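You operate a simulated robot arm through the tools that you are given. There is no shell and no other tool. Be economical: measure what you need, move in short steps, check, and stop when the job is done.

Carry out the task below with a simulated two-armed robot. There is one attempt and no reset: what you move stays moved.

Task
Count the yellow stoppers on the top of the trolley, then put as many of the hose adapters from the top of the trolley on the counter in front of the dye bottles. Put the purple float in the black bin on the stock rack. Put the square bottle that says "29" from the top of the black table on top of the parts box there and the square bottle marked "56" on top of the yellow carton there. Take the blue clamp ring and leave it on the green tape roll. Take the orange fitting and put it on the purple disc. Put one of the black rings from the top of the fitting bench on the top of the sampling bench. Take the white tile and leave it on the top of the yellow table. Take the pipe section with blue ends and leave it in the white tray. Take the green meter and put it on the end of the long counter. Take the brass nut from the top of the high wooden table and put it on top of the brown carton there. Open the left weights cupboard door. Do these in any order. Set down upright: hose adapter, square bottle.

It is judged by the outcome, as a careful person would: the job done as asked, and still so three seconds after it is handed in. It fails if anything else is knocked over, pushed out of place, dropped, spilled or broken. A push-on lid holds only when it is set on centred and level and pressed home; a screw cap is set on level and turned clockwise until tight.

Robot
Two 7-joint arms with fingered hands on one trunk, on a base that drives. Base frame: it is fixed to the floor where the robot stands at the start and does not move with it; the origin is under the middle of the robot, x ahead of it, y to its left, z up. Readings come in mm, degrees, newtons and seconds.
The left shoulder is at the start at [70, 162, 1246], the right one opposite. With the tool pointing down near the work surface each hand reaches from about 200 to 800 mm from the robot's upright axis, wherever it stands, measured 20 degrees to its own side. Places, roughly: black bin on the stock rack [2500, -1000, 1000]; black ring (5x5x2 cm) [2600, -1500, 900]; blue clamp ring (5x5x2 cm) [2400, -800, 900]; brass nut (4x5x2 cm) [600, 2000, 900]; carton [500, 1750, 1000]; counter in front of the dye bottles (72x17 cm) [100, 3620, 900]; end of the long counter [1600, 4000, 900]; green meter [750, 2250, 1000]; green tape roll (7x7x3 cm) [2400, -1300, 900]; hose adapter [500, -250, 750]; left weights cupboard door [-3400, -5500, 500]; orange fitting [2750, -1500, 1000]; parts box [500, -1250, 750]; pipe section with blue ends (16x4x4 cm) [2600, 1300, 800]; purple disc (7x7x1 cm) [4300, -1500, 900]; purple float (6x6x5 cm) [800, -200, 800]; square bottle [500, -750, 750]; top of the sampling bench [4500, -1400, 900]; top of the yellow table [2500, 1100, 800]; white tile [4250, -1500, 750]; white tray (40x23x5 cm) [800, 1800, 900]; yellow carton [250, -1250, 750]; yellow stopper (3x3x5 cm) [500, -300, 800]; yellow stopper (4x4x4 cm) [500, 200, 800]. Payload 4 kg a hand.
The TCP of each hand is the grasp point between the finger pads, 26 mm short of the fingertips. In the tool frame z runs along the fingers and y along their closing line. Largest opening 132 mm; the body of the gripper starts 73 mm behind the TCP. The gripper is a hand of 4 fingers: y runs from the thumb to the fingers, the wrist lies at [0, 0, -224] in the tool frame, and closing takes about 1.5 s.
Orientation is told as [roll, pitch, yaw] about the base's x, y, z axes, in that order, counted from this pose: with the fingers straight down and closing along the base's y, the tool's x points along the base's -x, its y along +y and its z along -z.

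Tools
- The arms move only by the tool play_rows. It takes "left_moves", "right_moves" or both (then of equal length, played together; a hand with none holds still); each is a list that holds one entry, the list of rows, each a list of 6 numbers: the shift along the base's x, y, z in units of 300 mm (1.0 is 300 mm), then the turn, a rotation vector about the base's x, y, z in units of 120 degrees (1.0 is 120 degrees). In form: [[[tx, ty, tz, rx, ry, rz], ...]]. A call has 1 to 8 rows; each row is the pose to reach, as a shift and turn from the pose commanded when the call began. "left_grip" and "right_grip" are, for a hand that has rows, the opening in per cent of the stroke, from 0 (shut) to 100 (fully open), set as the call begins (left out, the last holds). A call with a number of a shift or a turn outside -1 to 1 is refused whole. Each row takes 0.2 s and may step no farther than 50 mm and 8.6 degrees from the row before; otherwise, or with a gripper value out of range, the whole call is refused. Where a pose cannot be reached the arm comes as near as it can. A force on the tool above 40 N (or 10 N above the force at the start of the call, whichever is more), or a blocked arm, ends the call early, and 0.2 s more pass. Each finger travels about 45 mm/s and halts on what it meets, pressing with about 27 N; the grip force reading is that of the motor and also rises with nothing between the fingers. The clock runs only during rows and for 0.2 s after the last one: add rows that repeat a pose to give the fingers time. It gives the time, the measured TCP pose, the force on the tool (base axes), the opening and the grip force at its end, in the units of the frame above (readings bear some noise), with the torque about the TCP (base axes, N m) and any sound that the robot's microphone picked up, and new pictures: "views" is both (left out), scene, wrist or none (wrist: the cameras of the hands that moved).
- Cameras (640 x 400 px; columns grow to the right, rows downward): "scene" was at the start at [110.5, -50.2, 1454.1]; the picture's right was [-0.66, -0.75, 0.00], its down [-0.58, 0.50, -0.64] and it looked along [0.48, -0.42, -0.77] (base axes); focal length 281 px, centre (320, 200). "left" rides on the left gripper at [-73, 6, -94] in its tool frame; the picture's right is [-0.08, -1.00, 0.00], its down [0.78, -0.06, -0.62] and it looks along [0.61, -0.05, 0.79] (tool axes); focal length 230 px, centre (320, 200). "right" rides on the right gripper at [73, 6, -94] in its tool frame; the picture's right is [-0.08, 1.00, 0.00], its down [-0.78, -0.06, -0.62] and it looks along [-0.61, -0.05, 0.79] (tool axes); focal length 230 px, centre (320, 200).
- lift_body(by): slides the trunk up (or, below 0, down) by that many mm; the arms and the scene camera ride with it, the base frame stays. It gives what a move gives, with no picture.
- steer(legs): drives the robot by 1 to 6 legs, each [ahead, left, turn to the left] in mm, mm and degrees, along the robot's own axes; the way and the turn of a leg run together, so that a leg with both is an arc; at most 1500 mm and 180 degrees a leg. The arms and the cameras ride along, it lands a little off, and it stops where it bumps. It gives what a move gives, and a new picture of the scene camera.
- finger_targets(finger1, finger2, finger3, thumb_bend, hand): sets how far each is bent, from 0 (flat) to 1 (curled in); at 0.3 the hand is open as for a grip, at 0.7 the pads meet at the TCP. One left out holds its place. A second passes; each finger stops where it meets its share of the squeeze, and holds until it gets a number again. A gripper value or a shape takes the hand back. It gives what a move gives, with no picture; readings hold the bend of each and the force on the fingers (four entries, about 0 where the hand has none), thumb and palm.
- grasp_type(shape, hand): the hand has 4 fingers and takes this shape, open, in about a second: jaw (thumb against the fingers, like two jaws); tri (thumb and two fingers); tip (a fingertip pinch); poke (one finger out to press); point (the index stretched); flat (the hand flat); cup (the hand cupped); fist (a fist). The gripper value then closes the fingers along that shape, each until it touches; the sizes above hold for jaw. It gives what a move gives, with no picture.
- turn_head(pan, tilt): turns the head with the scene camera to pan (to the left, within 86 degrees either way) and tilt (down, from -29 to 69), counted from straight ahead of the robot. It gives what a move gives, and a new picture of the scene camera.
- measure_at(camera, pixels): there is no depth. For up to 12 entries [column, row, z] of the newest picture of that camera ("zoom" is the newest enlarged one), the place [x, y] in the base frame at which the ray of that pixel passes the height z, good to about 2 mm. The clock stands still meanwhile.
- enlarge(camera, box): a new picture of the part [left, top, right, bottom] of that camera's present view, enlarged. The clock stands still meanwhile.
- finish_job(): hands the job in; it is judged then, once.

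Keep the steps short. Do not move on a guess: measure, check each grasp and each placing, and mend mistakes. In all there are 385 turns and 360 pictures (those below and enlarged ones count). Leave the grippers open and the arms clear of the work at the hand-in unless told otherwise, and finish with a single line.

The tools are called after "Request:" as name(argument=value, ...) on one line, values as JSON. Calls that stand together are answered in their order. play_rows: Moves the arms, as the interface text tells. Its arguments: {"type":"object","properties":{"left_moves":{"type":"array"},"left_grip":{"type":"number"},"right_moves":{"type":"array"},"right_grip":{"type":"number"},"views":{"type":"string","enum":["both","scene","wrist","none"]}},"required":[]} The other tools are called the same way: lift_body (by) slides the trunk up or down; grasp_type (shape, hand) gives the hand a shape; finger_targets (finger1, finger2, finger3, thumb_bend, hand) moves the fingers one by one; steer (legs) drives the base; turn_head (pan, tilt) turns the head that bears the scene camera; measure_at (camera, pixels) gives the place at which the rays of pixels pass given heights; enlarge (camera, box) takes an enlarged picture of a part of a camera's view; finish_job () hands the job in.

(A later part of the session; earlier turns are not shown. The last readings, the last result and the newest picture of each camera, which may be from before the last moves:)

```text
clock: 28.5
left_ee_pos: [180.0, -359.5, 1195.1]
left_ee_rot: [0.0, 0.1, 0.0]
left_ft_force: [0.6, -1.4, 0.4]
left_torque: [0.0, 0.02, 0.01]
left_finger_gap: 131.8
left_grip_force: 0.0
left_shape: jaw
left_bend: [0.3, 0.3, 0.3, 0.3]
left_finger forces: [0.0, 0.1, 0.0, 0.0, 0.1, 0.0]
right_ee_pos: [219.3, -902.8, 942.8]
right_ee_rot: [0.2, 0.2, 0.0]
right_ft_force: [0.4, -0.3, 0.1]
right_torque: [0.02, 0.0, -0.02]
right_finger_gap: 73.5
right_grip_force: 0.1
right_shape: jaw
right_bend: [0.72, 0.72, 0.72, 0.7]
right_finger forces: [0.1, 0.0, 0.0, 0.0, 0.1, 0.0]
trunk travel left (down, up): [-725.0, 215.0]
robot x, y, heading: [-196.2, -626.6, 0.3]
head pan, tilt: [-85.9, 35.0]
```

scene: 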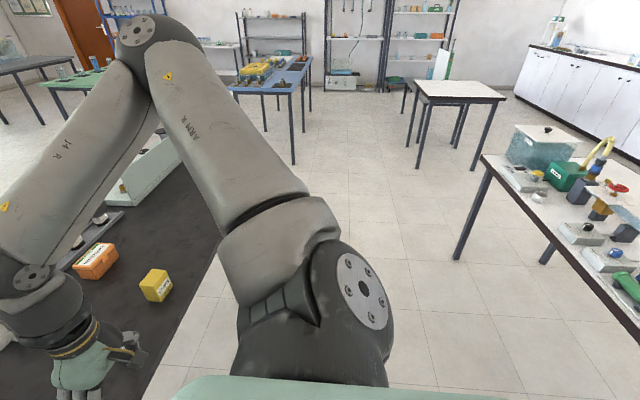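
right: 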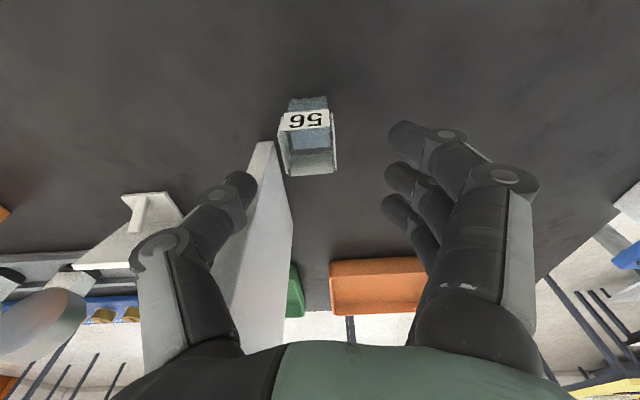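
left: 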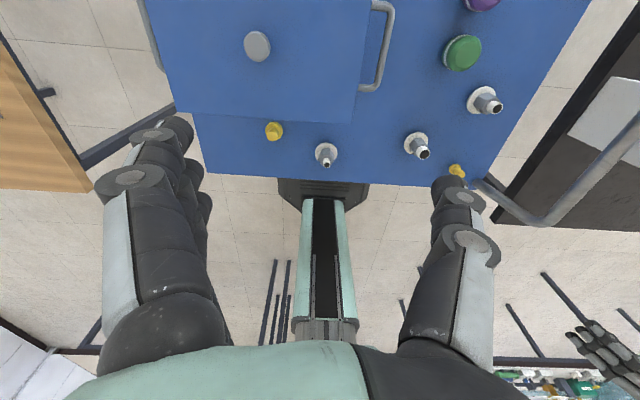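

I reach forward to a viewing pose with the hand tilted and look at the bottle.

Request:
play_rows(right_moves=[[[0.15, 0, 0, 0, -0.02, 0], [0.3, 0, 0, 0, -0.04, 0], [0.45, 0, 0, 0, -0.06, 0], [0.6, 0, 0, 0, -0.1, 0], [0.75, 0, -0.02, 0, -0.125, 0], [0.88, 0.02, -0.08, 0, -0.125, 0]]], right_grip=60, views="wrist")

Request:
turn_head(pan=-15, tilt=38)

```text
clock: 29.9
left_ee_pos: [178.0, -359.9, 1195.5]
left_ee_rot: [0.0, -0.1, -0.1]
left_ft_force: [-1.1, -0.2, 0.4]
left_torque: [0.05, 0.01, -0.04]
left_finger_gap: 131.7
left_grip_force: 0.1
left_shape: jaw
left_bend: [0.3, 0.3, 0.3, 0.3]
left_finger forces: [0.0, 0.0, 0.0, 0.1, 0.0, 0.0]
right_ee_pos: [459.9, -909.3, 932.8]
right_ee_rot: [0.4, -15.0, 0.0]
right_ft_force: [-0.5, 0.4, -0.1]
right_torque: [0.0, 0.02, 0.0]
right_finger_gap: 78.9
right_grip_force: 0.0
right_shape: jaw
right_bend: [0.71, 0.71, 0.71, 0.71]
right_finger forces: [0.0, 0.0, 0.1, 0.1, 0.0, 0.0]
right hand out of reach, approached as far as the arm can: row 6
trunk travel left (down, up): [-725.0, 215.0]
robot x, y, heading: [-199.6, -625.9, -0.1]
head pan, tilt: [-85.9, 35.0]
```

right: 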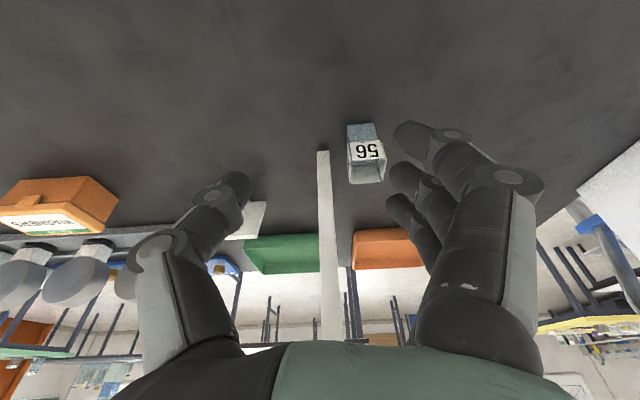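

```text
clock: 31.4
left_ee_pos: [178.3, -359.4, 1194.6]
left_ee_rot: [-0.1, 0.0, 0.0]
left_ft_force: [0.4, 0.4, -0.2]
left_torque: [-0.01, -0.01, 0.02]
left_finger_gap: 131.9
left_grip_force: 0.1
left_shape: jaw
left_bend: [0.3, 0.3, 0.3, 0.3]
left_finger forces: [0.0, 0.0, 0.0, 0.0, 0.0, 0.1]
right_ee_pos: [460.6, -908.8, 932.0]
right_ee_rot: [0.4, -15.1, 0.0]
right_ft_force: [0.0, -0.5, 0.9]
right_torque: [-0.01, -0.02, -0.03]
right_finger_gap: 78.9
right_grip_force: 0.0
right_shape: jaw
right_bend: [0.71, 0.71, 0.71, 0.71]
right_finger forces: [0.1, 0.0, 0.1, 0.0, 0.0, 0.1]
trunk travel left (down, up): [-725.0, 215.0]
robot x, y, heading: [-201.5, -626.6, 0.3]
head pan, tilt: [-15.0, 38.0]
```

scene: 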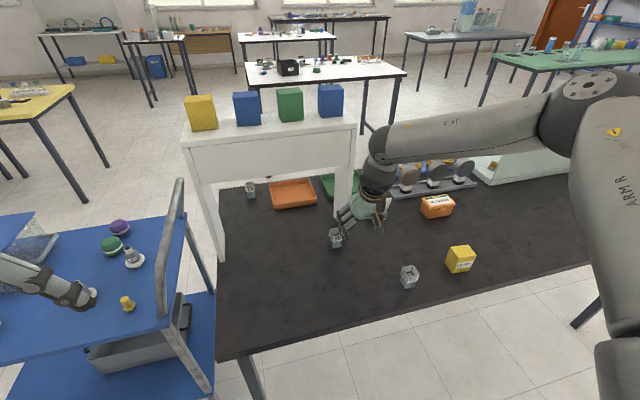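

Perhaps reach is better lower down. I lower the hand here (clear of the bottle at x≈551) and try again.

Request:
play_rows(right_moves=[[[0, 0, -0.12, 0, 0, 0], [0, 0.02, -0.24, 0, 0, 0], [0.04, 0.07, -0.24, 0, 0, 0]]], views="wrist")

```text
clock: 32.2
left_ee_pos: [177.7, -359.2, 1194.5]
left_ee_rot: [0.0, 0.0, 0.0]
left_ft_force: [0.2, 0.3, 0.5]
left_torque: [-0.02, 0.0, 0.0]
left_finger_gap: 131.9
left_grip_force: 0.1
left_shape: jaw
left_bend: [0.3, 0.3, 0.3, 0.3]
left_finger forces: [0.0, 0.0, 0.0, 0.0, 0.1, 0.1]
right_ee_pos: [435.6, -914.5, 890.8]
right_ee_rot: [0.3, -15.0, 0.0]
right_ft_force: [-0.2, -0.3, 0.0]
right_torque: [-0.02, 0.01, 0.02]
right_finger_gap: 79.0
right_grip_force: 0.0
right_shape: jaw
right_bend: [0.71, 0.71, 0.71, 0.71]
right_finger forces: [0.1, 0.1, 0.1, 0.1, 0.0, 0.0]
right hand out of reach, approached as far as the arm can: row 1, 2, 3
trunk travel left (down, up): [-725.0, 215.0]
robot x, y, heading: [-198.7, -625.5, -0.1]
head pan, tilt: [-15.0, 38.0]
```

right: 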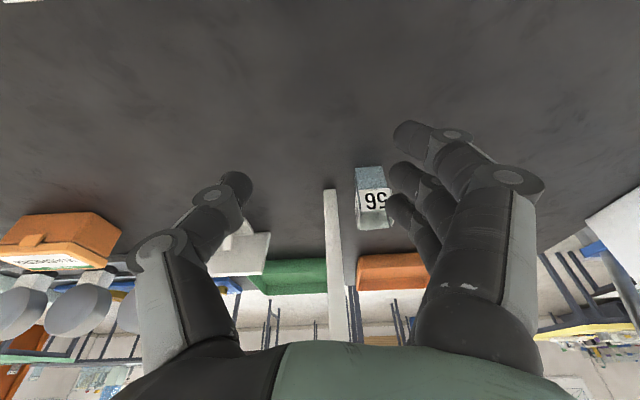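

Reach improves the higher the hand is relative to the shoulder, so the trunk should go lower. I raise and retract the right hand, then lower the trunk.

Request:
play_rows(right_moves=[[[-0.1, 0, 0.12, 0, 0.03, 0], [-0.15, 0, 0.28, 0, 0.06, 0], [-0.2, 0, 0.44, 0, 0.09, 0], [-0.2, 0, 0.6, 0, 0.125, 0], [-0.2, 0, 0.76, 0, 0.125, 0], [-0.2, 0, 0.9, 0, 0.125, 0]]], views="none")

Request:
lift_body(by=-250)

Request:
play_rows(right_moves=[[[0.1, 0, 0, 0, 0, 0], [0.25, 0.02, 0, 0, 0, 0], [0.4, 0.04, 0, 0, 0, 0]]], views="both")

```text
refused: row 2 steps farther than a row can; nothing moved
```

```text
clock: 33.3
left_ee_pos: [174.9, -357.3, 1103.9]
left_ee_rot: [-0.1, -0.1, 0.0]
left_ft_force: [-0.5, 1.1, 0.2]
left_torque: [0.02, 0.01, -0.01]
left_finger_gap: 131.8
left_grip_force: 0.0
left_shape: jaw
left_bend: [0.3, 0.3, 0.3, 0.3]
left_finger forces: [0.0, 0.0, 0.0, 0.1, 0.0, 0.0]
right_ee_pos: [436.9, -910.0, 811.1]
right_ee_rot: [0.8, -16.1, -0.1]
right_ft_force: [-6.2, -2.2, 22.3]
right_torque: [1.01, 0.64, 0.34]
right_finger_gap: 77.5
right_grip_force: 0.0
right_shape: jaw
right_bend: [0.75, 0.71, 0.71, 0.71]
right_finger forces: [22.9, 0.0, 0.1, 0.0, 0.0, 0.0]
trunk travel left (down, up): [-634.0, 306.0]
robot x, y, heading: [-202.3, -626.3, 0.0]
head pan, tilt: [-15.0, 38.0]
stopped: the force on the tool passed its limit at 49 N (the readings are from after the stop); the commanded pose is now the measured one
```

```text
clock: 34.1
left_ee_pos: [179.9, -359.7, 1103.6]
left_ee_rot: [0.0, 0.0, 0.1]
left_ft_force: [0.1, 0.4, 0.0]
left_torque: [0.0, 0.0, -0.01]
left_finger_gap: 131.9
left_grip_force: 0.1
left_shape: jaw
left_bend: [0.3, 0.3, 0.3, 0.3]
left_finger forces: [0.0, 0.1, 0.0, 0.0, 0.0, 0.1]
right_ee_pos: [481.5, -934.6, 845.0]
right_ee_rot: [0.8, -15.6, -0.1]
right_ft_force: [0.0, -0.1, 0.1]
right_torque: [-0.02, -0.03, 0.01]
right_finger_gap: 78.9
right_grip_force: 0.0
right_shape: jaw
right_bend: [0.71, 0.71, 0.71, 0.71]
right_finger forces: [0.0, 0.1, 0.0, 0.0, 0.0, 0.1]
right hand out of reach, approached as far as the arm can: row 1, 2, 3
trunk travel left (down, up): [-634.0, 306.0]
robot x, y, heading: [-200.9, -625.9, -0.1]
head pan, tilt: [-15.0, 38.0]
```

scene: 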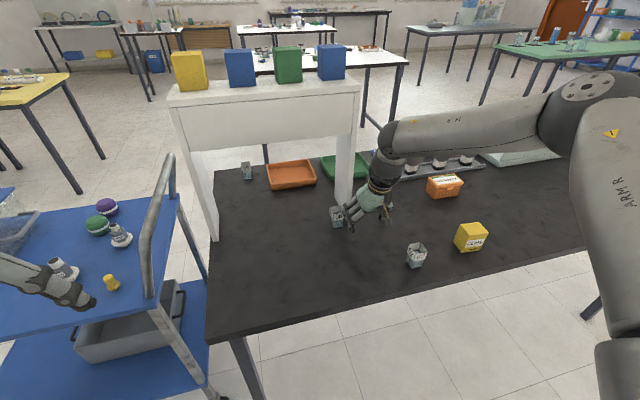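
right: 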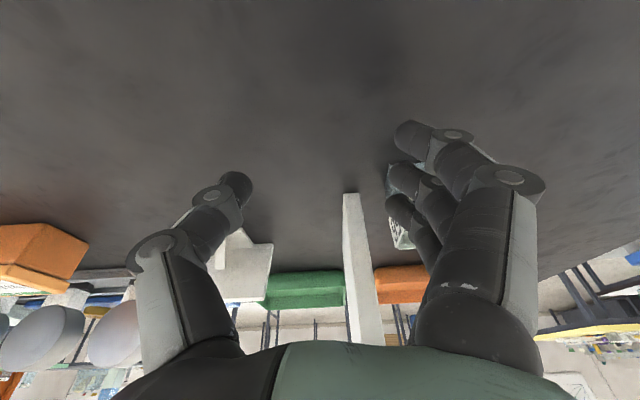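

A refused call let the trunk lower onto the table; it stopped itself. I check that the bottle is still upright.

Request:
enlarge(camera="scene", box=[300, 160, 420, 240])

```text
5.00 times, centred on (360, 200) of scene
```

zoom: 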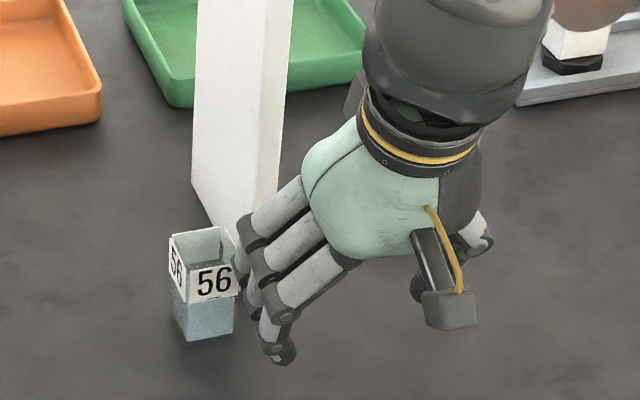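

Upright. I raise the hand back and up.

Request:
play_rows(right_moves=[[[-0.1, -0.05, 0.03, 0, 0.03, 0], [-0.2, -0.05, 0.12, 0, 0.06, 0], [-0.25, -0.05, 0.26, 0, 0.09, 0], [-0.25, -0.05, 0.4, 0, 0.125, 0], [-0.25, -0.05, 0.55, 0, 0.125, 0], [-0.25, -0.05, 0.7, 0, 0.125, 0]]], views="none")

```text
clock: 35.5
left_ee_pos: [177.6, -359.1, 1103.3]
left_ee_rot: [0.1, 0.0, 0.0]
left_ft_force: [-0.9, 0.3, 0.1]
left_torque: [-0.03, -0.02, 0.01]
left_finger_gap: 132.1
left_grip_force: 0.0
left_shape: jaw
left_bend: [0.3, 0.3, 0.3, 0.3]
left_finger forces: [0.1, 0.0, 0.0, 0.0, 0.0, 0.0]
right_ee_pos: [395.6, -948.2, 1052.3]
right_ee_rot: [0.9, -1.0, -0.1]
right_ft_force: [-0.1, 0.3, -0.2]
right_torque: [0.01, 0.02, -0.01]
right_finger_gap: 78.9
right_grip_force: 0.0
right_shape: jaw
right_bend: [0.71, 0.71, 0.71, 0.71]
right_finger forces: [0.0, 0.1, 0.0, 0.0, 0.1, 0.2]
right hand out of reach, approached as far as the arm can: row 6
trunk travel left (down, up): [-634.0, 306.0]
robot x, y, heading: [-202.7, -628.8, -0.1]
head pan, tilt: [-15.0, 38.0]
```

Request:
lift_body(by=-160)

```text
clock: 37.4
left_ee_pos: [179.4, -359.5, 943.4]
left_ee_rot: [0.0, 0.0, 0.1]
left_ft_force: [0.7, 0.9, 0.2]
left_torque: [-0.05, 0.0, -0.02]
left_finger_gap: 131.8
left_grip_force: 0.0
left_shape: jaw
left_bend: [0.3, 0.3, 0.3, 0.3]
left_finger forces: [0.0, 0.0, 0.0, 0.1, 0.0, 0.0]
right_ee_pos: [398.4, -948.6, 891.0]
right_ee_rot: [0.9, -0.9, -0.1]
right_ft_force: [-0.2, -0.4, 0.0]
right_torque: [0.02, -0.03, 0.0]
right_finger_gap: 78.8
right_grip_force: 0.1
right_shape: jaw
right_bend: [0.71, 0.71, 0.71, 0.71]
right_finger forces: [0.0, 0.0, 0.1, 0.0, 0.0, 0.1]
trunk travel left (down, up): [-474.0, 466.0]
robot x, y, heading: [-202.3, -626.0, 0.1]
head pan, tilt: [-15.0, 38.0]
```

Request:
play_rows(right_moves=[[[0.0, 0.05, -0.08, 0, 0, 0], [0.1, 0.1, -0.12, 0, 0, 0], [0.2, 0.15, -0.12, 0, 0, 0], [0.25, 0.2, -0.12, 0, 0, 0]]], views="both")

```text
clock: 38.4
left_ee_pos: [179.5, -358.9, 942.7]
left_ee_rot: [0.1, 0.1, 0.1]
left_ft_force: [0.5, 0.9, -1.0]
left_torque: [0.0, -0.01, -0.02]
left_finger_gap: 131.8
left_grip_force: 0.1
left_shape: jaw
left_bend: [0.3, 0.3, 0.3, 0.3]
left_finger forces: [0.0, 0.0, 0.0, 0.1, 0.0, 0.0]
right_ee_pos: [417.6, -913.6, 835.8]
right_ee_rot: [1.3, -1.6, -0.2]
right_ft_force: [-0.6, 0.4, 0.3]
right_torque: [-0.01, -0.01, -0.02]
right_finger_gap: 78.6
right_grip_force: 0.1
right_shape: jaw
right_bend: [0.71, 0.71, 0.71, 0.71]
right_finger forces: [0.1, 0.0, 0.1, 0.0, 0.0, 0.1]
right hand out of reach, approached as far as the arm can: row 2, 3, 4
trunk travel left (down, up): [-474.0, 466.0]
robot x, y, heading: [-199.7, -627.2, -0.2]
head pan, tilt: [-15.0, 38.0]
```

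scene: 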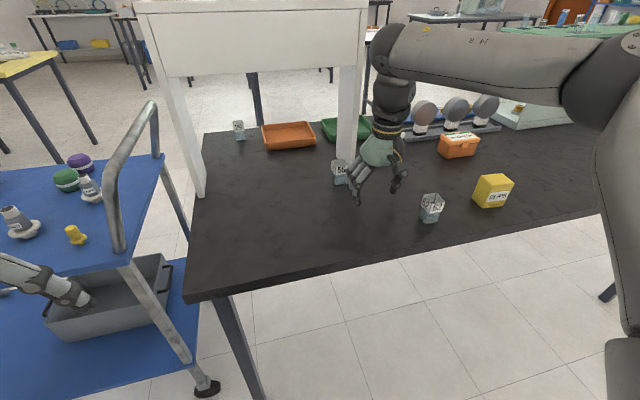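
right: 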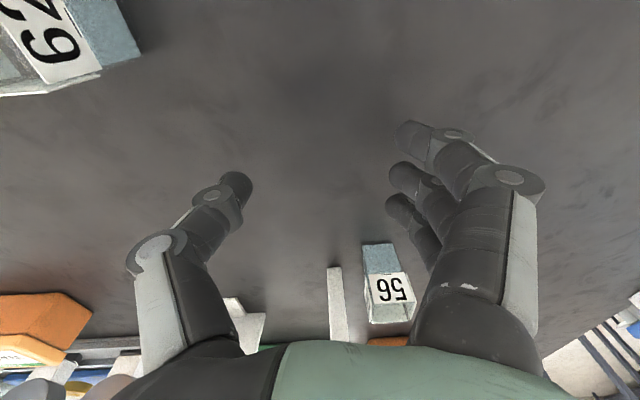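

I test reach outward: to about (500,-1000) at z 870, which is clear of objects.

Request:
play_rows(right_moves=[[[0.0, -0.05, 0.12, 0, 0.013, 0], [0.1, -0.15, 0.12, 0, 0.013, 0], [0.2, -0.22, 0.12, 0, 0.013, 0], [0.3, -0.28, 0.12, 0, 0.013, 0]]], views="none")

```text
clock: 39.4
left_ee_pos: [180.2, -358.5, 943.2]
left_ee_rot: [-0.1, 0.0, 0.0]
left_ft_force: [-0.2, 0.1, -0.3]
left_torque: [-0.02, 0.0, -0.04]
left_finger_gap: 132.0
left_grip_force: 0.0
left_shape: jaw
left_bend: [0.3, 0.3, 0.3, 0.3]
left_finger forces: [0.0, 0.1, 0.1, 0.0, 0.0, 0.0]
right_ee_pos: [428.5, -999.3, 842.8]
right_ee_rot: [1.1, -0.1, -0.1]
right_ft_force: [-0.3, -0.2, -0.3]
right_torque: [0.01, 0.04, -0.02]
right_finger_gap: 78.7
right_grip_force: 0.0
right_shape: jaw
right_bend: [0.71, 0.71, 0.71, 0.71]
right_finger forces: [0.0, 0.0, 0.0, 0.1, 0.0, 0.1]
right hand out of reach, approached as far as the arm can: row 1, 2, 3, 4
trunk travel left (down, up): [-474.0, 466.0]
robot x, y, heading: [-196.4, -624.6, -0.2]
head pan, tilt: [-15.0, 38.0]
```

The arm's true reach is about 600 mm from the shoulder to the wrist. I drive 110 mm forward with the trunk lowered, then try again.

Request:
steer(legs=[[110, 0, 0]])

Request:
play_rows(right_moves=[[[-0.15, 0.03, 0.03, 0, -0.03, 0], [-0.25, 0.12, 0.03, 0, -0.06, 0], [-0.25, 0.25, 0.03, 0, -0.09, 0], [-0.25, 0.36, 0.03, 0, -0.12, 0]]], views="both")

```text
clock: 40.6
left_ee_pos: [288.6, -359.1, 942.8]
left_ee_rot: [0.1, 0.1, 0.0]
left_ft_force: [-0.2, 0.7, -0.1]
left_torque: [-0.04, -0.01, -0.01]
left_finger_gap: 132.1
left_grip_force: 0.0
left_shape: jaw
left_bend: [0.3, 0.3, 0.3, 0.3]
left_finger forces: [0.0, 0.0, 0.1, 0.0, 0.0, 0.1]
right_ee_pos: [537.7, -998.1, 843.8]
right_ee_rot: [1.1, 0.1, 0.0]
right_ft_force: [-0.9, 0.3, -0.5]
right_torque: [-0.01, 0.03, 0.02]
right_finger_gap: 78.8
right_grip_force: 0.1
right_shape: jaw
right_bend: [0.71, 0.71, 0.71, 0.71]
right_finger forces: [0.1, 0.0, 0.1, 0.1, 0.0, 0.0]
trunk travel left (down, up): [-474.0, 466.0]
robot x, y, heading: [-87.3, -629.6, -0.0]
head pan, tilt: [-15.0, 38.0]
```

scene: 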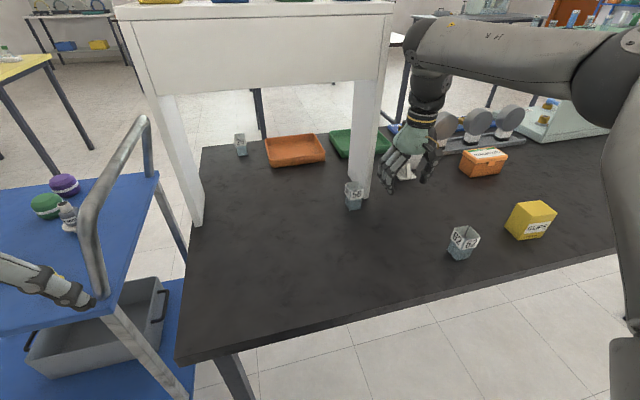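

```text
clock: 41.6
left_ee_pos: [287.8, -356.6, 943.8]
left_ee_rot: [0.0, -0.1, 0.0]
left_ft_force: [-0.4, 0.5, 0.9]
left_torque: [0.0, -0.01, 0.01]
left_finger_gap: 131.9
left_grip_force: 0.2
left_shape: jaw
left_bend: [0.3, 0.3, 0.3, 0.3]
left_finger forces: [0.1, 0.0, 0.0, 0.0, 0.0, 0.1]
right_ee_pos: [461.8, -888.0, 853.4]
right_ee_rot: [1.0, -14.5, -0.2]
right_ft_force: [0.8, 1.2, 0.5]
right_torque: [-0.01, -0.01, -0.01]
right_finger_gap: 79.1
right_grip_force: 0.1
right_shape: jaw
right_bend: [0.71, 0.71, 0.71, 0.71]
right_finger forces: [0.0, 0.0, 0.0, 0.0, 0.1, 0.0]
trunk travel left (down, up): [-474.0, 466.0]
robot x, y, heading: [-94.3, -627.9, 0.1]
head pan, tilt: [-15.0, 38.0]
```

scene: 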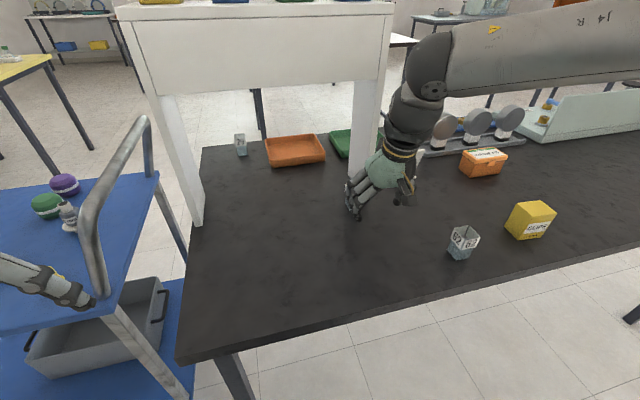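
right: 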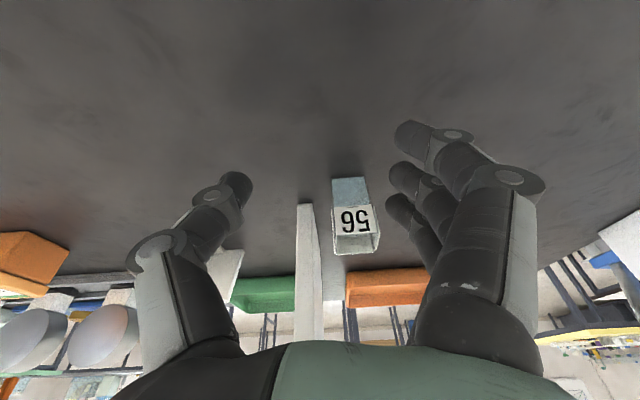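

The pose is reached. I measure the bottle.

Request:
measure_at(camera="right", pixels=[[333, 179, 750], [366, 177, 750], [334, 233, 815], [377, 230, 815], [337, 255, 815], [378, 251, 815], [298, 205, 750], [313, 203, 750]])

```text
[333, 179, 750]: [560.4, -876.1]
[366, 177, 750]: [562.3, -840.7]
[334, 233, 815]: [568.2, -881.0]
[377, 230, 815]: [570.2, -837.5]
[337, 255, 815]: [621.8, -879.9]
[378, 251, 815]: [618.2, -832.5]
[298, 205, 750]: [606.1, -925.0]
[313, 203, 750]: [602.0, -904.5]
```

Request:
play_rows(right_moves=[[[0.08, 0.06, 0.03, 0, 0, 0], [0.18, 0.097, 0.03, 0, 0, 0], [0.26, 0.097, 0.03, 0, 0, 0]]], right_grip=50, views="both")

```text
clock: 42.4
left_ee_pos: [288.5, -358.2, 944.7]
left_ee_rot: [0.0, 0.1, 0.0]
left_ft_force: [0.6, 0.7, -0.6]
left_torque: [0.0, 0.02, -0.04]
left_finger_gap: 131.6
left_grip_force: 0.1
left_shape: jaw
left_bend: [0.3, 0.3, 0.3, 0.3]
left_finger forces: [0.0, 0.0, 0.0, 0.1, 0.0, 0.0]
right_ee_pos: [541.3, -859.6, 860.7]
right_ee_rot: [1.0, -14.4, 0.0]
right_ft_force: [0.3, 1.4, 0.6]
right_torque: [0.01, 0.03, 0.0]
right_finger_gap: 66.7
right_grip_force: 0.0
right_shape: jaw
right_bend: [0.73, 0.73, 0.73, 0.7]
right_finger forces: [0.1, 0.0, 0.1, 0.1, 0.1, 0.1]
trunk travel left (down, up): [-474.0, 466.0]
robot x, y, heading: [-88.1, -625.6, 0.2]
head pan, tilt: [-15.0, 38.0]
```

scene: 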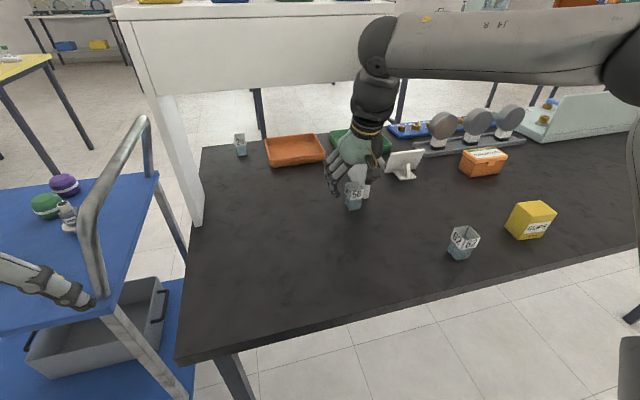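
right: 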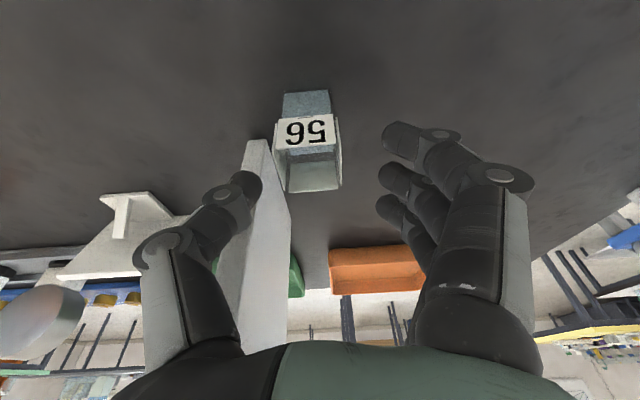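

Request:
measure_at(camera="right", pixels=[[283, 94, 750], [330, 90, 750], [273, 150, 815], [342, 148, 815], [287, 191, 815], [341, 188, 815], [264, 141, 750], [246, 143, 750]])

```text
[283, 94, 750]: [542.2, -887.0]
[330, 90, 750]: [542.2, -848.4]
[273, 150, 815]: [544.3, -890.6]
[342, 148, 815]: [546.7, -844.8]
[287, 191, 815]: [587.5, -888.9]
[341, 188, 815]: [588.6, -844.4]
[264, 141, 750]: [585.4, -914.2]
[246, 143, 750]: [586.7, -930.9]
```

Request:
play_rows(right_moves=[[[0.03, -0.028, 0.0, 0, 0, 0], [0.055, -0.028, -0.08, 0, 0, 0], [0.055, -0.028, -0.16, 0, 0, 0], [0.055, -0.028, -0.235, 0, 0, 0]]], views="both")

```text
clock: 43.1
left_ee_pos: [286.5, -359.5, 943.4]
left_ee_rot: [-0.1, 0.0, 0.0]
left_ft_force: [0.7, 0.6, -0.9]
left_torque: [-0.01, 0.03, -0.02]
left_finger_gap: 131.8
left_grip_force: 0.1
left_shape: jaw
left_bend: [0.3, 0.3, 0.3, 0.3]
left_finger forces: [0.1, 0.0, 0.0, 0.1, 0.0, 0.0]
right_ee_pos: [549.9, -871.8, 823.7]
right_ee_rot: [0.9, -13.5, -0.3]
right_ft_force: [-22.8, -0.6, 9.0]
right_torque: [-0.4, 0.31, -0.91]
right_finger_gap: 65.3
right_grip_force: 0.2
right_shape: jaw
right_bend: [0.73, 0.73, 0.73, 0.71]
right_finger forces: [0.1, 0.1, 0.0, 0.0, 24.2, 0.1]
trunk travel left (down, up): [-474.0, 466.0]
robot x, y, heading: [-93.1, -630.5, -0.3]
head pan, tilt: [-15.0, 38.0]
stopped in row 3 (right hand): the force on the tool passed its limit at 42 N (the readings are from after the stop); the commanded pose is now the measured one
```

scene: 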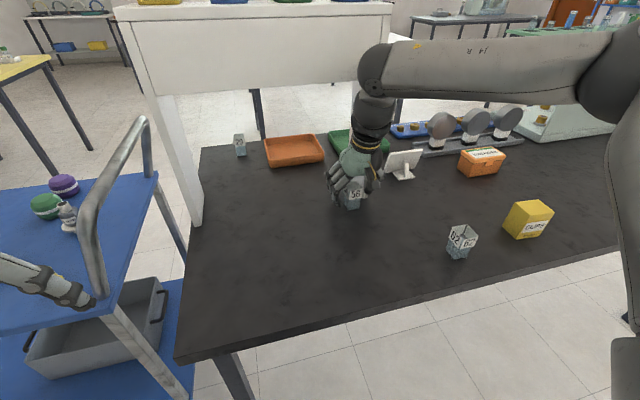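
right: 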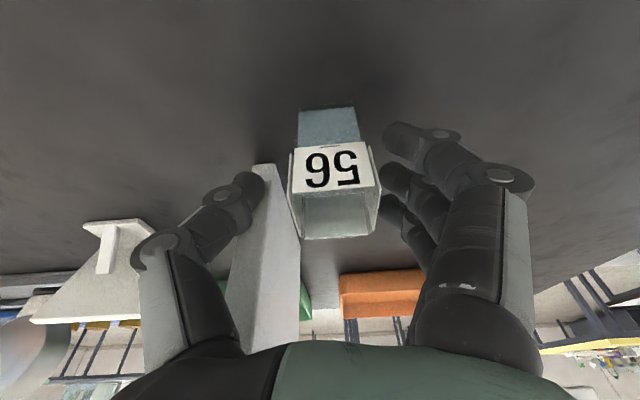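

The thumb tip touched the shelf panel. I'll lift and yaw the hand −35° so the thumb comes in front of the panel.

Request:
play_rows(right_moves=[[[-0.05, 0.0, 0.08, 0, 0, 0], [-0.05, 0.0, 0.16, 0, 0, -0.06], [-0.05, 0.0, 0.16, 0, 0, -0.12], [-0.05, 0.01, 0.16, 0, 0, -0.18], [-0.05, 0.01, 0.16, 0, 0, -0.24], [-0.05, 0.01, 0.16, 0, 0, -0.29]]], views="both")

```text
clock: 44.5
left_ee_pos: [285.7, -358.0, 943.3]
left_ee_rot: [0.0, 0.1, 0.0]
left_ft_force: [-0.1, -0.1, -0.8]
left_torque: [0.0, 0.0, 0.0]
left_finger_gap: 132.0
left_grip_force: 0.0
left_shape: jaw
left_bend: [0.3, 0.3, 0.3, 0.3]
left_finger forces: [0.1, 0.0, 0.0, 0.1, 0.1, 0.1]
right_ee_pos: [523.3, -882.3, 864.9]
right_ee_rot: [1.5, -14.0, -35.1]
right_ft_force: [0.3, 0.4, 2.8]
right_torque: [0.14, -0.09, 0.03]
right_finger_gap: 66.8
right_grip_force: 0.1
right_shape: jaw
right_bend: [0.73, 0.73, 0.73, 0.7]
right_finger forces: [0.1, 3.7, 0.0, 0.1, 0.0, 0.0]
right hand out of reach, approached as far as the arm can: row 4, 5, 6
trunk travel left (down, up): [-474.0, 466.0]
robot x, y, heading: [-91.8, -628.7, -0.0]
head pan, tilt: [-15.0, 38.0]
```

scene: 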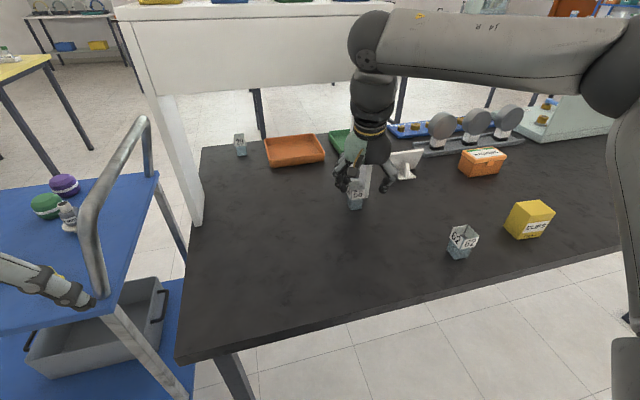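
right: 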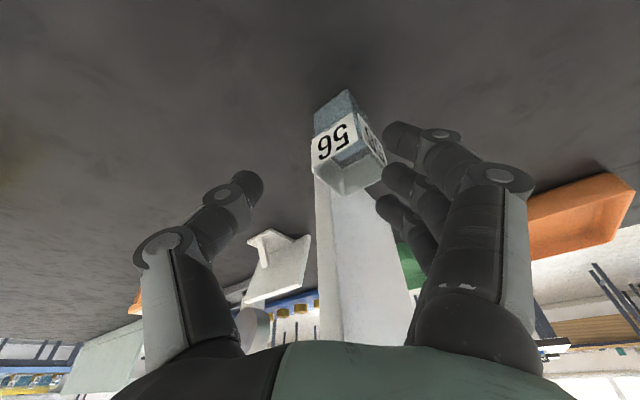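

A finger seems to rest on the bottle rim. I raise 45 mm and re-measure.

Request:
play_rows(right_moves=[[[-0.0, 0.0, 0.15, 0, 0, 0], [-0.08, 0.0, 0.2, 0, 0, 0]]], views="both")

```text
clock: 45.1
left_ee_pos: [286.8, -358.8, 944.3]
left_ee_rot: [0.0, 0.0, -0.1]
left_ft_force: [0.4, 0.0, -0.3]
left_torque: [0.02, 0.02, -0.01]
left_finger_gap: 131.6
left_grip_force: 0.1
left_shape: jaw
left_bend: [0.3, 0.3, 0.3, 0.3]
left_finger forces: [0.0, 0.0, 0.0, 0.0, 0.0, 0.0]
right_ee_pos: [492.6, -887.7, 919.3]
right_ee_rot: [1.3, -13.9, -35.0]
right_ft_force: [0.2, 0.0, -0.1]
right_torque: [-0.03, -0.04, -0.02]
right_finger_gap: 66.0
right_grip_force: 0.1
right_shape: jaw
right_bend: [0.73, 0.73, 0.73, 0.7]
right_finger forces: [0.1, 0.0, 0.0, 0.0, 0.0, 0.0]
right hand out of reach, approached as far as the arm can: row 1, 2
trunk travel left (down, up): [-474.0, 466.0]
robot x, y, heading: [-93.0, -626.5, -0.0]
head pan, tilt: [-15.0, 38.0]
```

scene: 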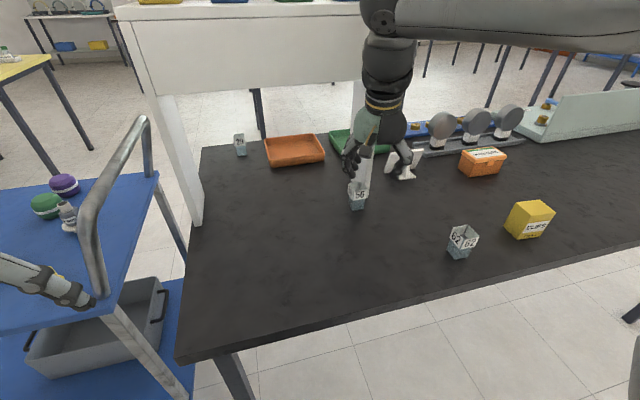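
right: 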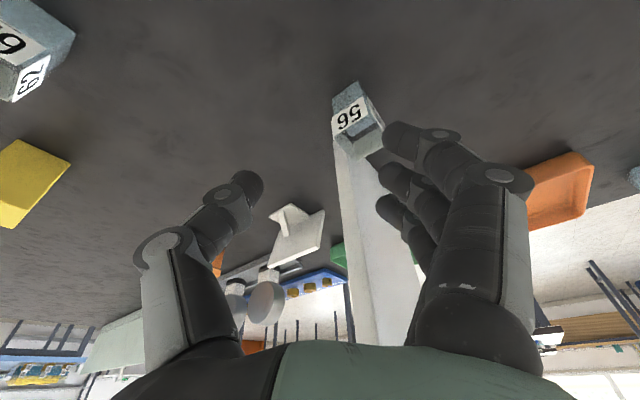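

I'll instead slide the bottle away from the panel: close the fingers, come down on its right side in front of the panel, and push it gently to the left, low down.

Request:
play_rows(right_moves=[[[-0.03, -0.05, 0.0, 0, 0, 0.06], [-0.03, -0.1, 0.0, 0, 0, 0.12], [-0.03, -0.15, 0.0, 0, 0, 0.18], [-0.03, -0.17, -0.03, 0, 0, 0.24], [-0.03, -0.17, -0.06, 0, 0, 0.29], [-0.03, -0.17, -0.12, 0, 0, 0.29]]], right_grip=0, views="wrist")

```text
clock: 46.5
left_ee_pos: [288.2, -359.5, 944.3]
left_ee_rot: [0.0, -0.1, -0.1]
left_ft_force: [-1.3, -0.3, -0.3]
left_torque: [0.0, 0.04, -0.03]
left_finger_gap: 131.8
left_grip_force: 0.1
left_shape: jaw
left_bend: [0.3, 0.3, 0.3, 0.3]
left_finger forces: [0.1, 0.1, 0.1, 0.1, 0.0, 0.0]
right_ee_pos: [485.3, -938.6, 884.2]
right_ee_rot: [1.0, -13.9, -0.2]
right_ft_force: [-0.1, 0.6, 0.2]
right_torque: [-0.03, 0.0, 0.0]
right_finger_gap: 0.0
right_grip_force: 26.7
right_shape: jaw
right_bend: [0.68, 0.59, 0.68, 0.66]
right_finger forces: [0.0, 0.0, 0.1, 0.0, 0.0, 0.0]
trunk travel left (down, up): [-474.0, 466.0]
robot x, y, heading: [-90.5, -626.1, -0.1]
head pan, tilt: [-15.0, 38.0]
```

right: 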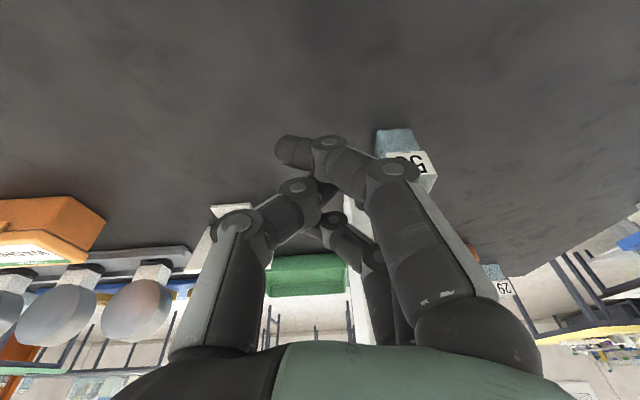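

Request:
measure_at(camera="right", pixels=[[375, 132, 750], [411, 128, 750], [386, 153, 790], [427, 152, 790], [438, 178, 815]])

```text
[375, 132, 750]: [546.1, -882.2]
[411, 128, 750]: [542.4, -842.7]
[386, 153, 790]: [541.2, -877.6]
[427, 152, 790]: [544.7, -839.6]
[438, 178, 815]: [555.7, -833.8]
```

Request:
play_rows(right_moves=[[[0.08, 0.0, -0.06, 0, 0, 0], [0.16, 0.0, -0.16, 0, 0, 0], [0.17, 0.0, -0.24, 0, 0, 0], [0.17, 0.0, -0.29, 0, 0, 0]]], views="both")

```text
clock: 47.7
left_ee_pos: [282.6, -360.0, 945.6]
left_ee_rot: [-0.1, -0.3, -0.3]
left_ft_force: [-0.8, -0.8, -0.6]
left_torque: [0.01, 0.01, 0.02]
left_finger_gap: 131.9
left_grip_force: 0.1
left_shape: jaw
left_bend: [0.3, 0.3, 0.3, 0.3]
left_finger forces: [0.1, 0.1, 0.0, 0.0, 0.0, 0.0]
right_ee_pos: [534.3, -940.4, 808.8]
right_ee_rot: [1.0, -15.1, -0.4]
right_ft_force: [-18.3, -0.4, 26.8]
right_torque: [0.48, -0.17, 0.36]
right_finger_gap: 0.0
right_grip_force: 26.9
right_shape: jaw
right_bend: [0.68, 0.65, 0.69, 0.67]
right_finger forces: [0.0, 51.7, 11.2, 0.0, 0.1, 0.0]
trunk travel left (down, up): [-474.0, 466.0]
robot x, y, heading: [-91.9, -629.2, -0.4]
head pan, tilt: [-15.0, 38.0]
stopped in row 4 (right hand): the force on the tool passed its limit at 45 N (the readings are from after the stop); the commanded pose is now the measured one
```

scene: 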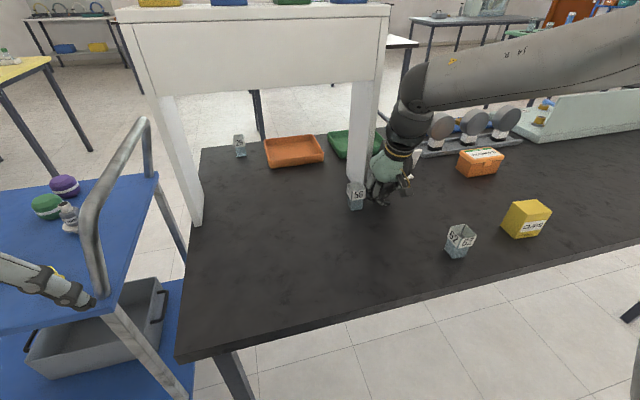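
right: 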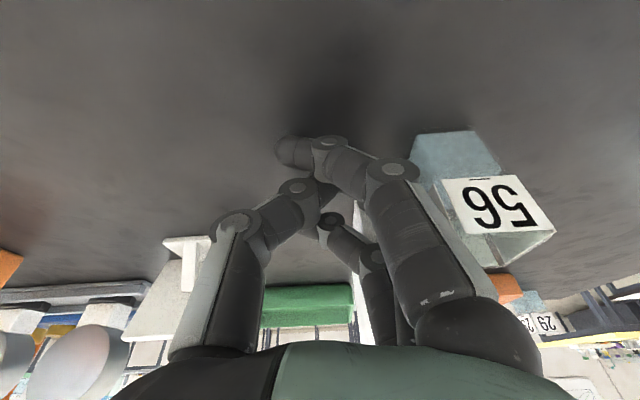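

The finger touched the panel; I back off 15 mm and push left.

Request:
play_rows(right_moves=[[[-0.06, 0.0, 0.02, 0, 0, 0], [-0.06, 0.08, 0.0, 0, 0, 0], [-0.06, 0.16, 0.0, 0, 0, 0], [-0.06, 0.24, 0.0, 0, 0, 0], [-0.06, 0.32, 0.0, 0, 0, 0], [-0.06, 0.38, 0.0, 0, 0, 0]]], views="both")

```text
clock: 49.1
left_ee_pos: [284.0, -360.2, 945.4]
left_ee_rot: [0.0, -0.2, -0.1]
left_ft_force: [1.0, -0.4, -0.1]
left_torque: [0.0, -0.05, -0.03]
left_finger_gap: 131.9
left_grip_force: 0.0
left_shape: jaw
left_bend: [0.3, 0.3, 0.3, 0.3]
left_finger forces: [0.1, 0.0, 0.1, 0.1, 0.1, 0.1]
right_ee_pos: [518.8, -824.9, 807.9]
right_ee_rot: [1.1, -15.2, -0.5]
right_ft_force: [1.0, -10.9, 34.9]
right_torque: [0.03, -0.15, -0.03]
right_finger_gap: 0.2
right_grip_force: 27.1
right_shape: jaw
right_bend: [0.68, 0.67, 0.69, 0.67]
right_finger forces: [0.1, 71.0, 0.2, 0.1, 0.0, 0.0]
trunk travel left (down, up): [-474.0, 466.0]
robot x, y, heading: [-90.4, -625.5, -0.0]
head pan, tilt: [-15.0, 38.0]
```

scene: 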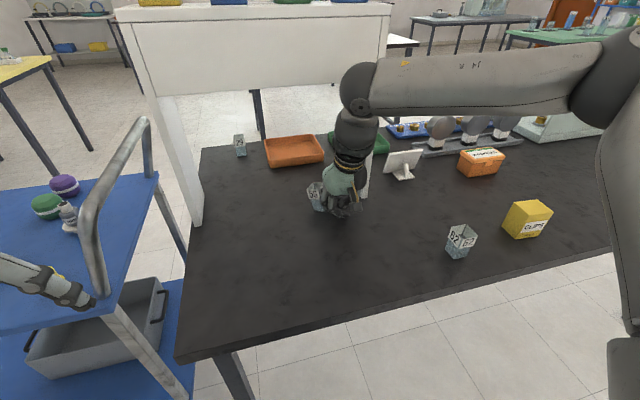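
right: 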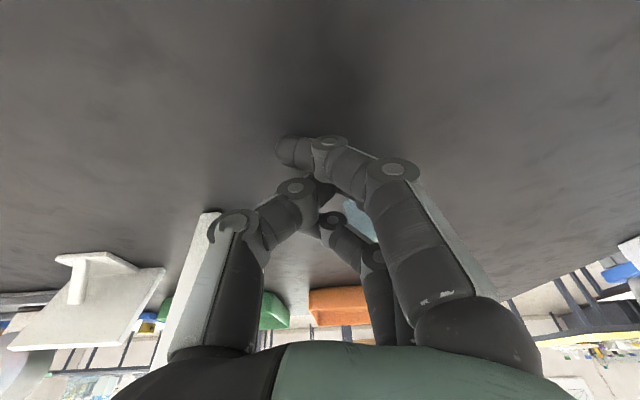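

The closed finger reached the table top; the bottle slid well left. I lift up and look.

Request:
play_rows(right_moves=[[[-0.05, -0.05, 0.06, 0, 0, 0], [-0.1, -0.12, 0.18, 0, 0, 0], [-0.15, -0.15, 0.3, 0, 0, 0], [-0.15, -0.1, 0.34, 0, 0, 0]]], right_grip=60, views="both")

```text
clock: 50.1
left_ee_pos: [287.6, -359.9, 942.5]
left_ee_rot: [-0.1, 0.0, -0.1]
left_ft_force: [-0.5, 0.1, 0.5]
left_torque: [-0.05, 0.01, -0.01]
left_finger_gap: 131.8
left_grip_force: 0.0
left_shape: jaw
left_bend: [0.3, 0.3, 0.3, 0.3]
left_finger forces: [0.1, 0.0, 0.2, 0.1, 0.0, 0.1]
right_ee_pos: [474.0, -854.3, 903.0]
right_ee_rot: [1.1, -14.4, -0.4]
right_ft_force: [0.2, -0.3, -0.5]
right_torque: [-0.02, 0.01, -0.05]
right_finger_gap: 79.6
right_grip_force: 0.1
right_shape: jaw
right_bend: [0.71, 0.71, 0.71, 0.71]
right_finger forces: [0.0, 0.0, 0.0, 0.1, 0.0, 0.0]
trunk travel left (down, up): [-474.0, 466.0]
robot x, y, heading: [-89.2, -627.9, 0.0]
head pan, tilt: [-15.0, 38.0]
```

scene: 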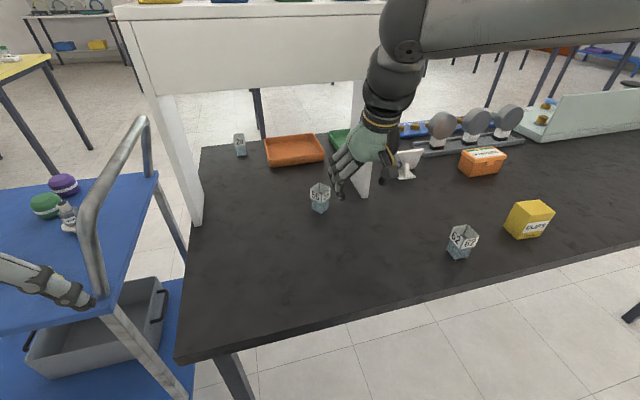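
right: 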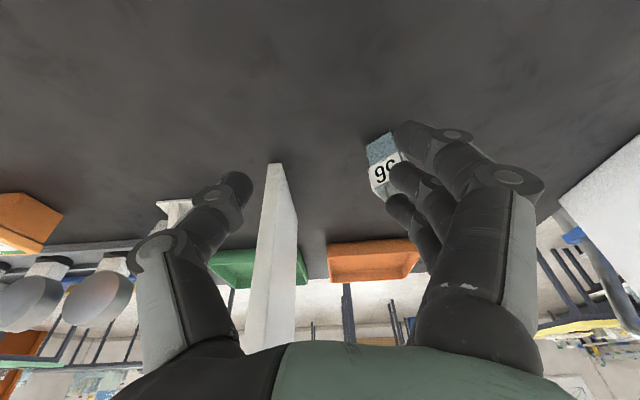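

Request:
play_rows(left_moves=[[[-0.05, 0.05, 0.15, 0, 0, 0], [-0.1, 0.1, 0.3, 0, 0, 0], [-0.1, 0.1, 0.45, 0, 0, 0]]], views="none")

Request:
steer(legs=[[0, 90, 0]])

Request:
enlarge(camera="right", box=[300, 60, 500, 220])

```text
clock: 50.9
left_ee_pos: [307.4, -373.4, 1027.4]
left_ee_rot: [0.0, 0.0, -0.1]
left_ft_force: [0.7, -0.2, 0.1]
left_torque: [0.04, -0.01, 0.01]
left_finger_gap: 132.1
left_grip_force: 0.2
left_shape: jaw
left_bend: [0.3, 0.3, 0.3, 0.3]
left_finger forces: [0.1, 0.0, 0.1, 0.1, 0.0, 0.0]
left hand out of reach, approached as far as the arm can: row 1, 2, 3
right_ee_pos: [473.3, -856.9, 903.2]
right_ee_rot: [1.1, -14.7, -0.3]
right_ft_force: [0.0, -0.4, 0.3]
right_torque: [-0.01, -0.03, -0.04]
right_finger_gap: 79.0
right_grip_force: 0.1
right_shape: jaw
right_bend: [0.71, 0.71, 0.71, 0.71]
right_finger forces: [0.0, 0.0, 0.0, 0.0, 0.0, 0.1]
trunk travel left (down, up): [-474.0, 466.0]
robot x, y, heading: [-92.3, -625.3, -0.2]
head pan, tilt: [-15.0, 38.0]
```

```text
clock: 52.0
left_ee_pos: [306.6, -283.3, 1026.6]
left_ee_rot: [0.0, 0.0, -0.1]
left_ft_force: [0.2, -0.3, 0.7]
left_torque: [0.01, 0.03, 0.01]
left_finger_gap: 132.0
left_grip_force: 0.0
left_shape: jaw
left_bend: [0.3, 0.3, 0.3, 0.3]
left_finger forces: [0.1, 0.0, 0.0, 0.1, 0.1, 0.0]
right_ee_pos: [474.6, -765.9, 904.6]
right_ee_rot: [1.0, -14.7, -0.4]
right_ft_force: [-0.3, 0.5, 0.6]
right_torque: [-0.04, 0.01, 0.0]
right_finger_gap: 78.9
right_grip_force: 0.0
right_shape: jaw
right_bend: [0.71, 0.71, 0.71, 0.71]
right_finger forces: [0.0, 0.0, 0.0, 0.0, 0.0, 0.0]
trunk travel left (down, up): [-474.0, 466.0]
robot x, y, heading: [-91.2, -538.2, -0.2]
head pan, tilt: [-15.0, 38.0]
```

scene: 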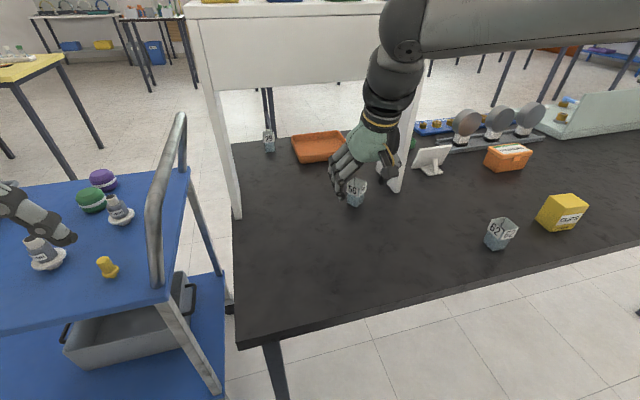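

```text
2.50 times, centred on (400, 140) of right
```

zoom: 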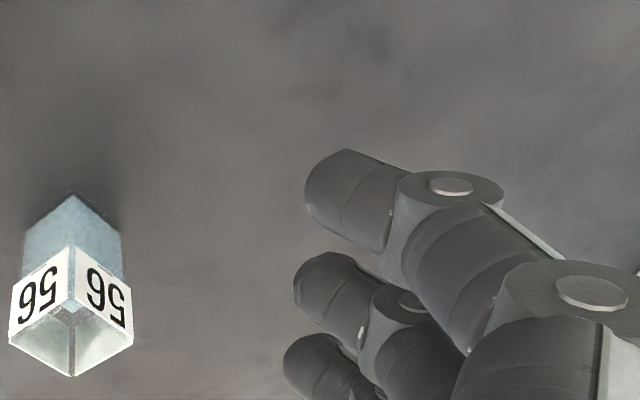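

Request:
measure_at(camera="zoom", pixels=[[72, 195, 750], [23, 230, 750], [122, 235, 750], [75, 303, 815], [9, 345, 815], [133, 341, 815], [72, 377, 815], [75, 303, 830], [72, 377, 830]])

```text
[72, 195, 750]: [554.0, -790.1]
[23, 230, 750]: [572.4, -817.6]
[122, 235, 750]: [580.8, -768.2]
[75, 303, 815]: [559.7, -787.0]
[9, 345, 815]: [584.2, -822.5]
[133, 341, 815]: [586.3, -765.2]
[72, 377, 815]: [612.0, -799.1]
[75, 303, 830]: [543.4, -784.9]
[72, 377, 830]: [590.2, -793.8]
```

The bottle is turned 45°, centre ≈(579,-792), top ≈822. I try yawing the hand +45° here, above it.

Request:
play_rows(right_moves=[[[0.03, 0.0, 0.03, 0, 0, 0.07], [0.06, 0.0, 0.03, 0, 0, 0.14], [0.09, 0.0, 0.03, 0, 0, 0.21], [0.12, 0.0, 0.03, 0, 0, 0.28], [0.15, 0.0, 0.03, 0, 0, 0.35], [0.15, 0.0, 0.03, 0, 0, 0.375]]], views="both")

```text
clock: 53.4
left_ee_pos: [307.2, -282.5, 1026.7]
left_ee_rot: [0.1, 0.0, -0.1]
left_ft_force: [-0.9, 0.6, -0.1]
left_torque: [-0.01, 0.0, -0.01]
left_finger_gap: 132.2
left_grip_force: 0.1
left_shape: jaw
left_bend: [0.3, 0.3, 0.3, 0.3]
left_finger forces: [0.0, 0.0, 0.1, 0.0, 0.0, 0.0]
right_ee_pos: [520.0, -766.2, 913.6]
right_ee_rot: [0.9, -14.6, 44.7]
right_ft_force: [0.0, -1.1, 0.3]
right_torque: [0.02, 0.02, -0.01]
right_finger_gap: 79.1
right_grip_force: 0.0
right_shape: jaw
right_bend: [0.71, 0.71, 0.71, 0.71]
right_finger forces: [0.0, 0.0, 0.1, 0.0, 0.0, 0.1]
trunk travel left (down, up): [-474.0, 466.0]
robot x, y, heading: [-88.4, -538.9, -0.3]
head pan, tilt: [-15.0, 38.0]
```

scene: 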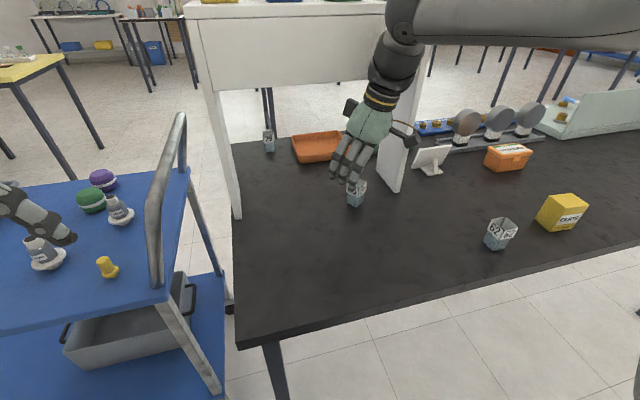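
right: 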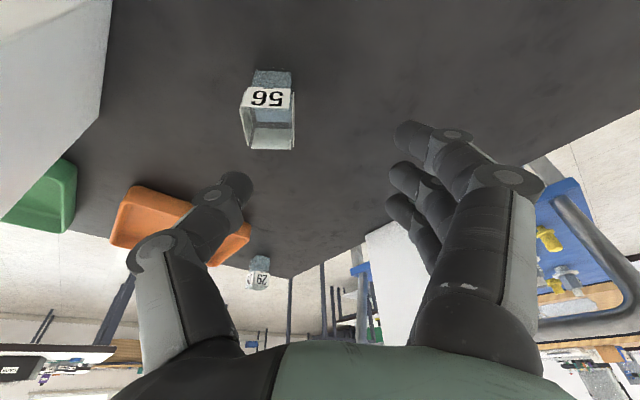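

Yaw +45° is reachable and the bottle looks square-on. I measure it.

Request:
measure_at(camera="right", pixels=[[256, 70, 750], [291, 73, 750], [240, 108, 822], [297, 109, 822], [249, 149, 822], [294, 150, 822]])

```text
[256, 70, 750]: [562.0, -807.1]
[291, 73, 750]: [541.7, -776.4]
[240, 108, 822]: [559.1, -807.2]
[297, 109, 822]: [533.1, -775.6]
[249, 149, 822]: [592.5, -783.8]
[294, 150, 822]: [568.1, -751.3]
```

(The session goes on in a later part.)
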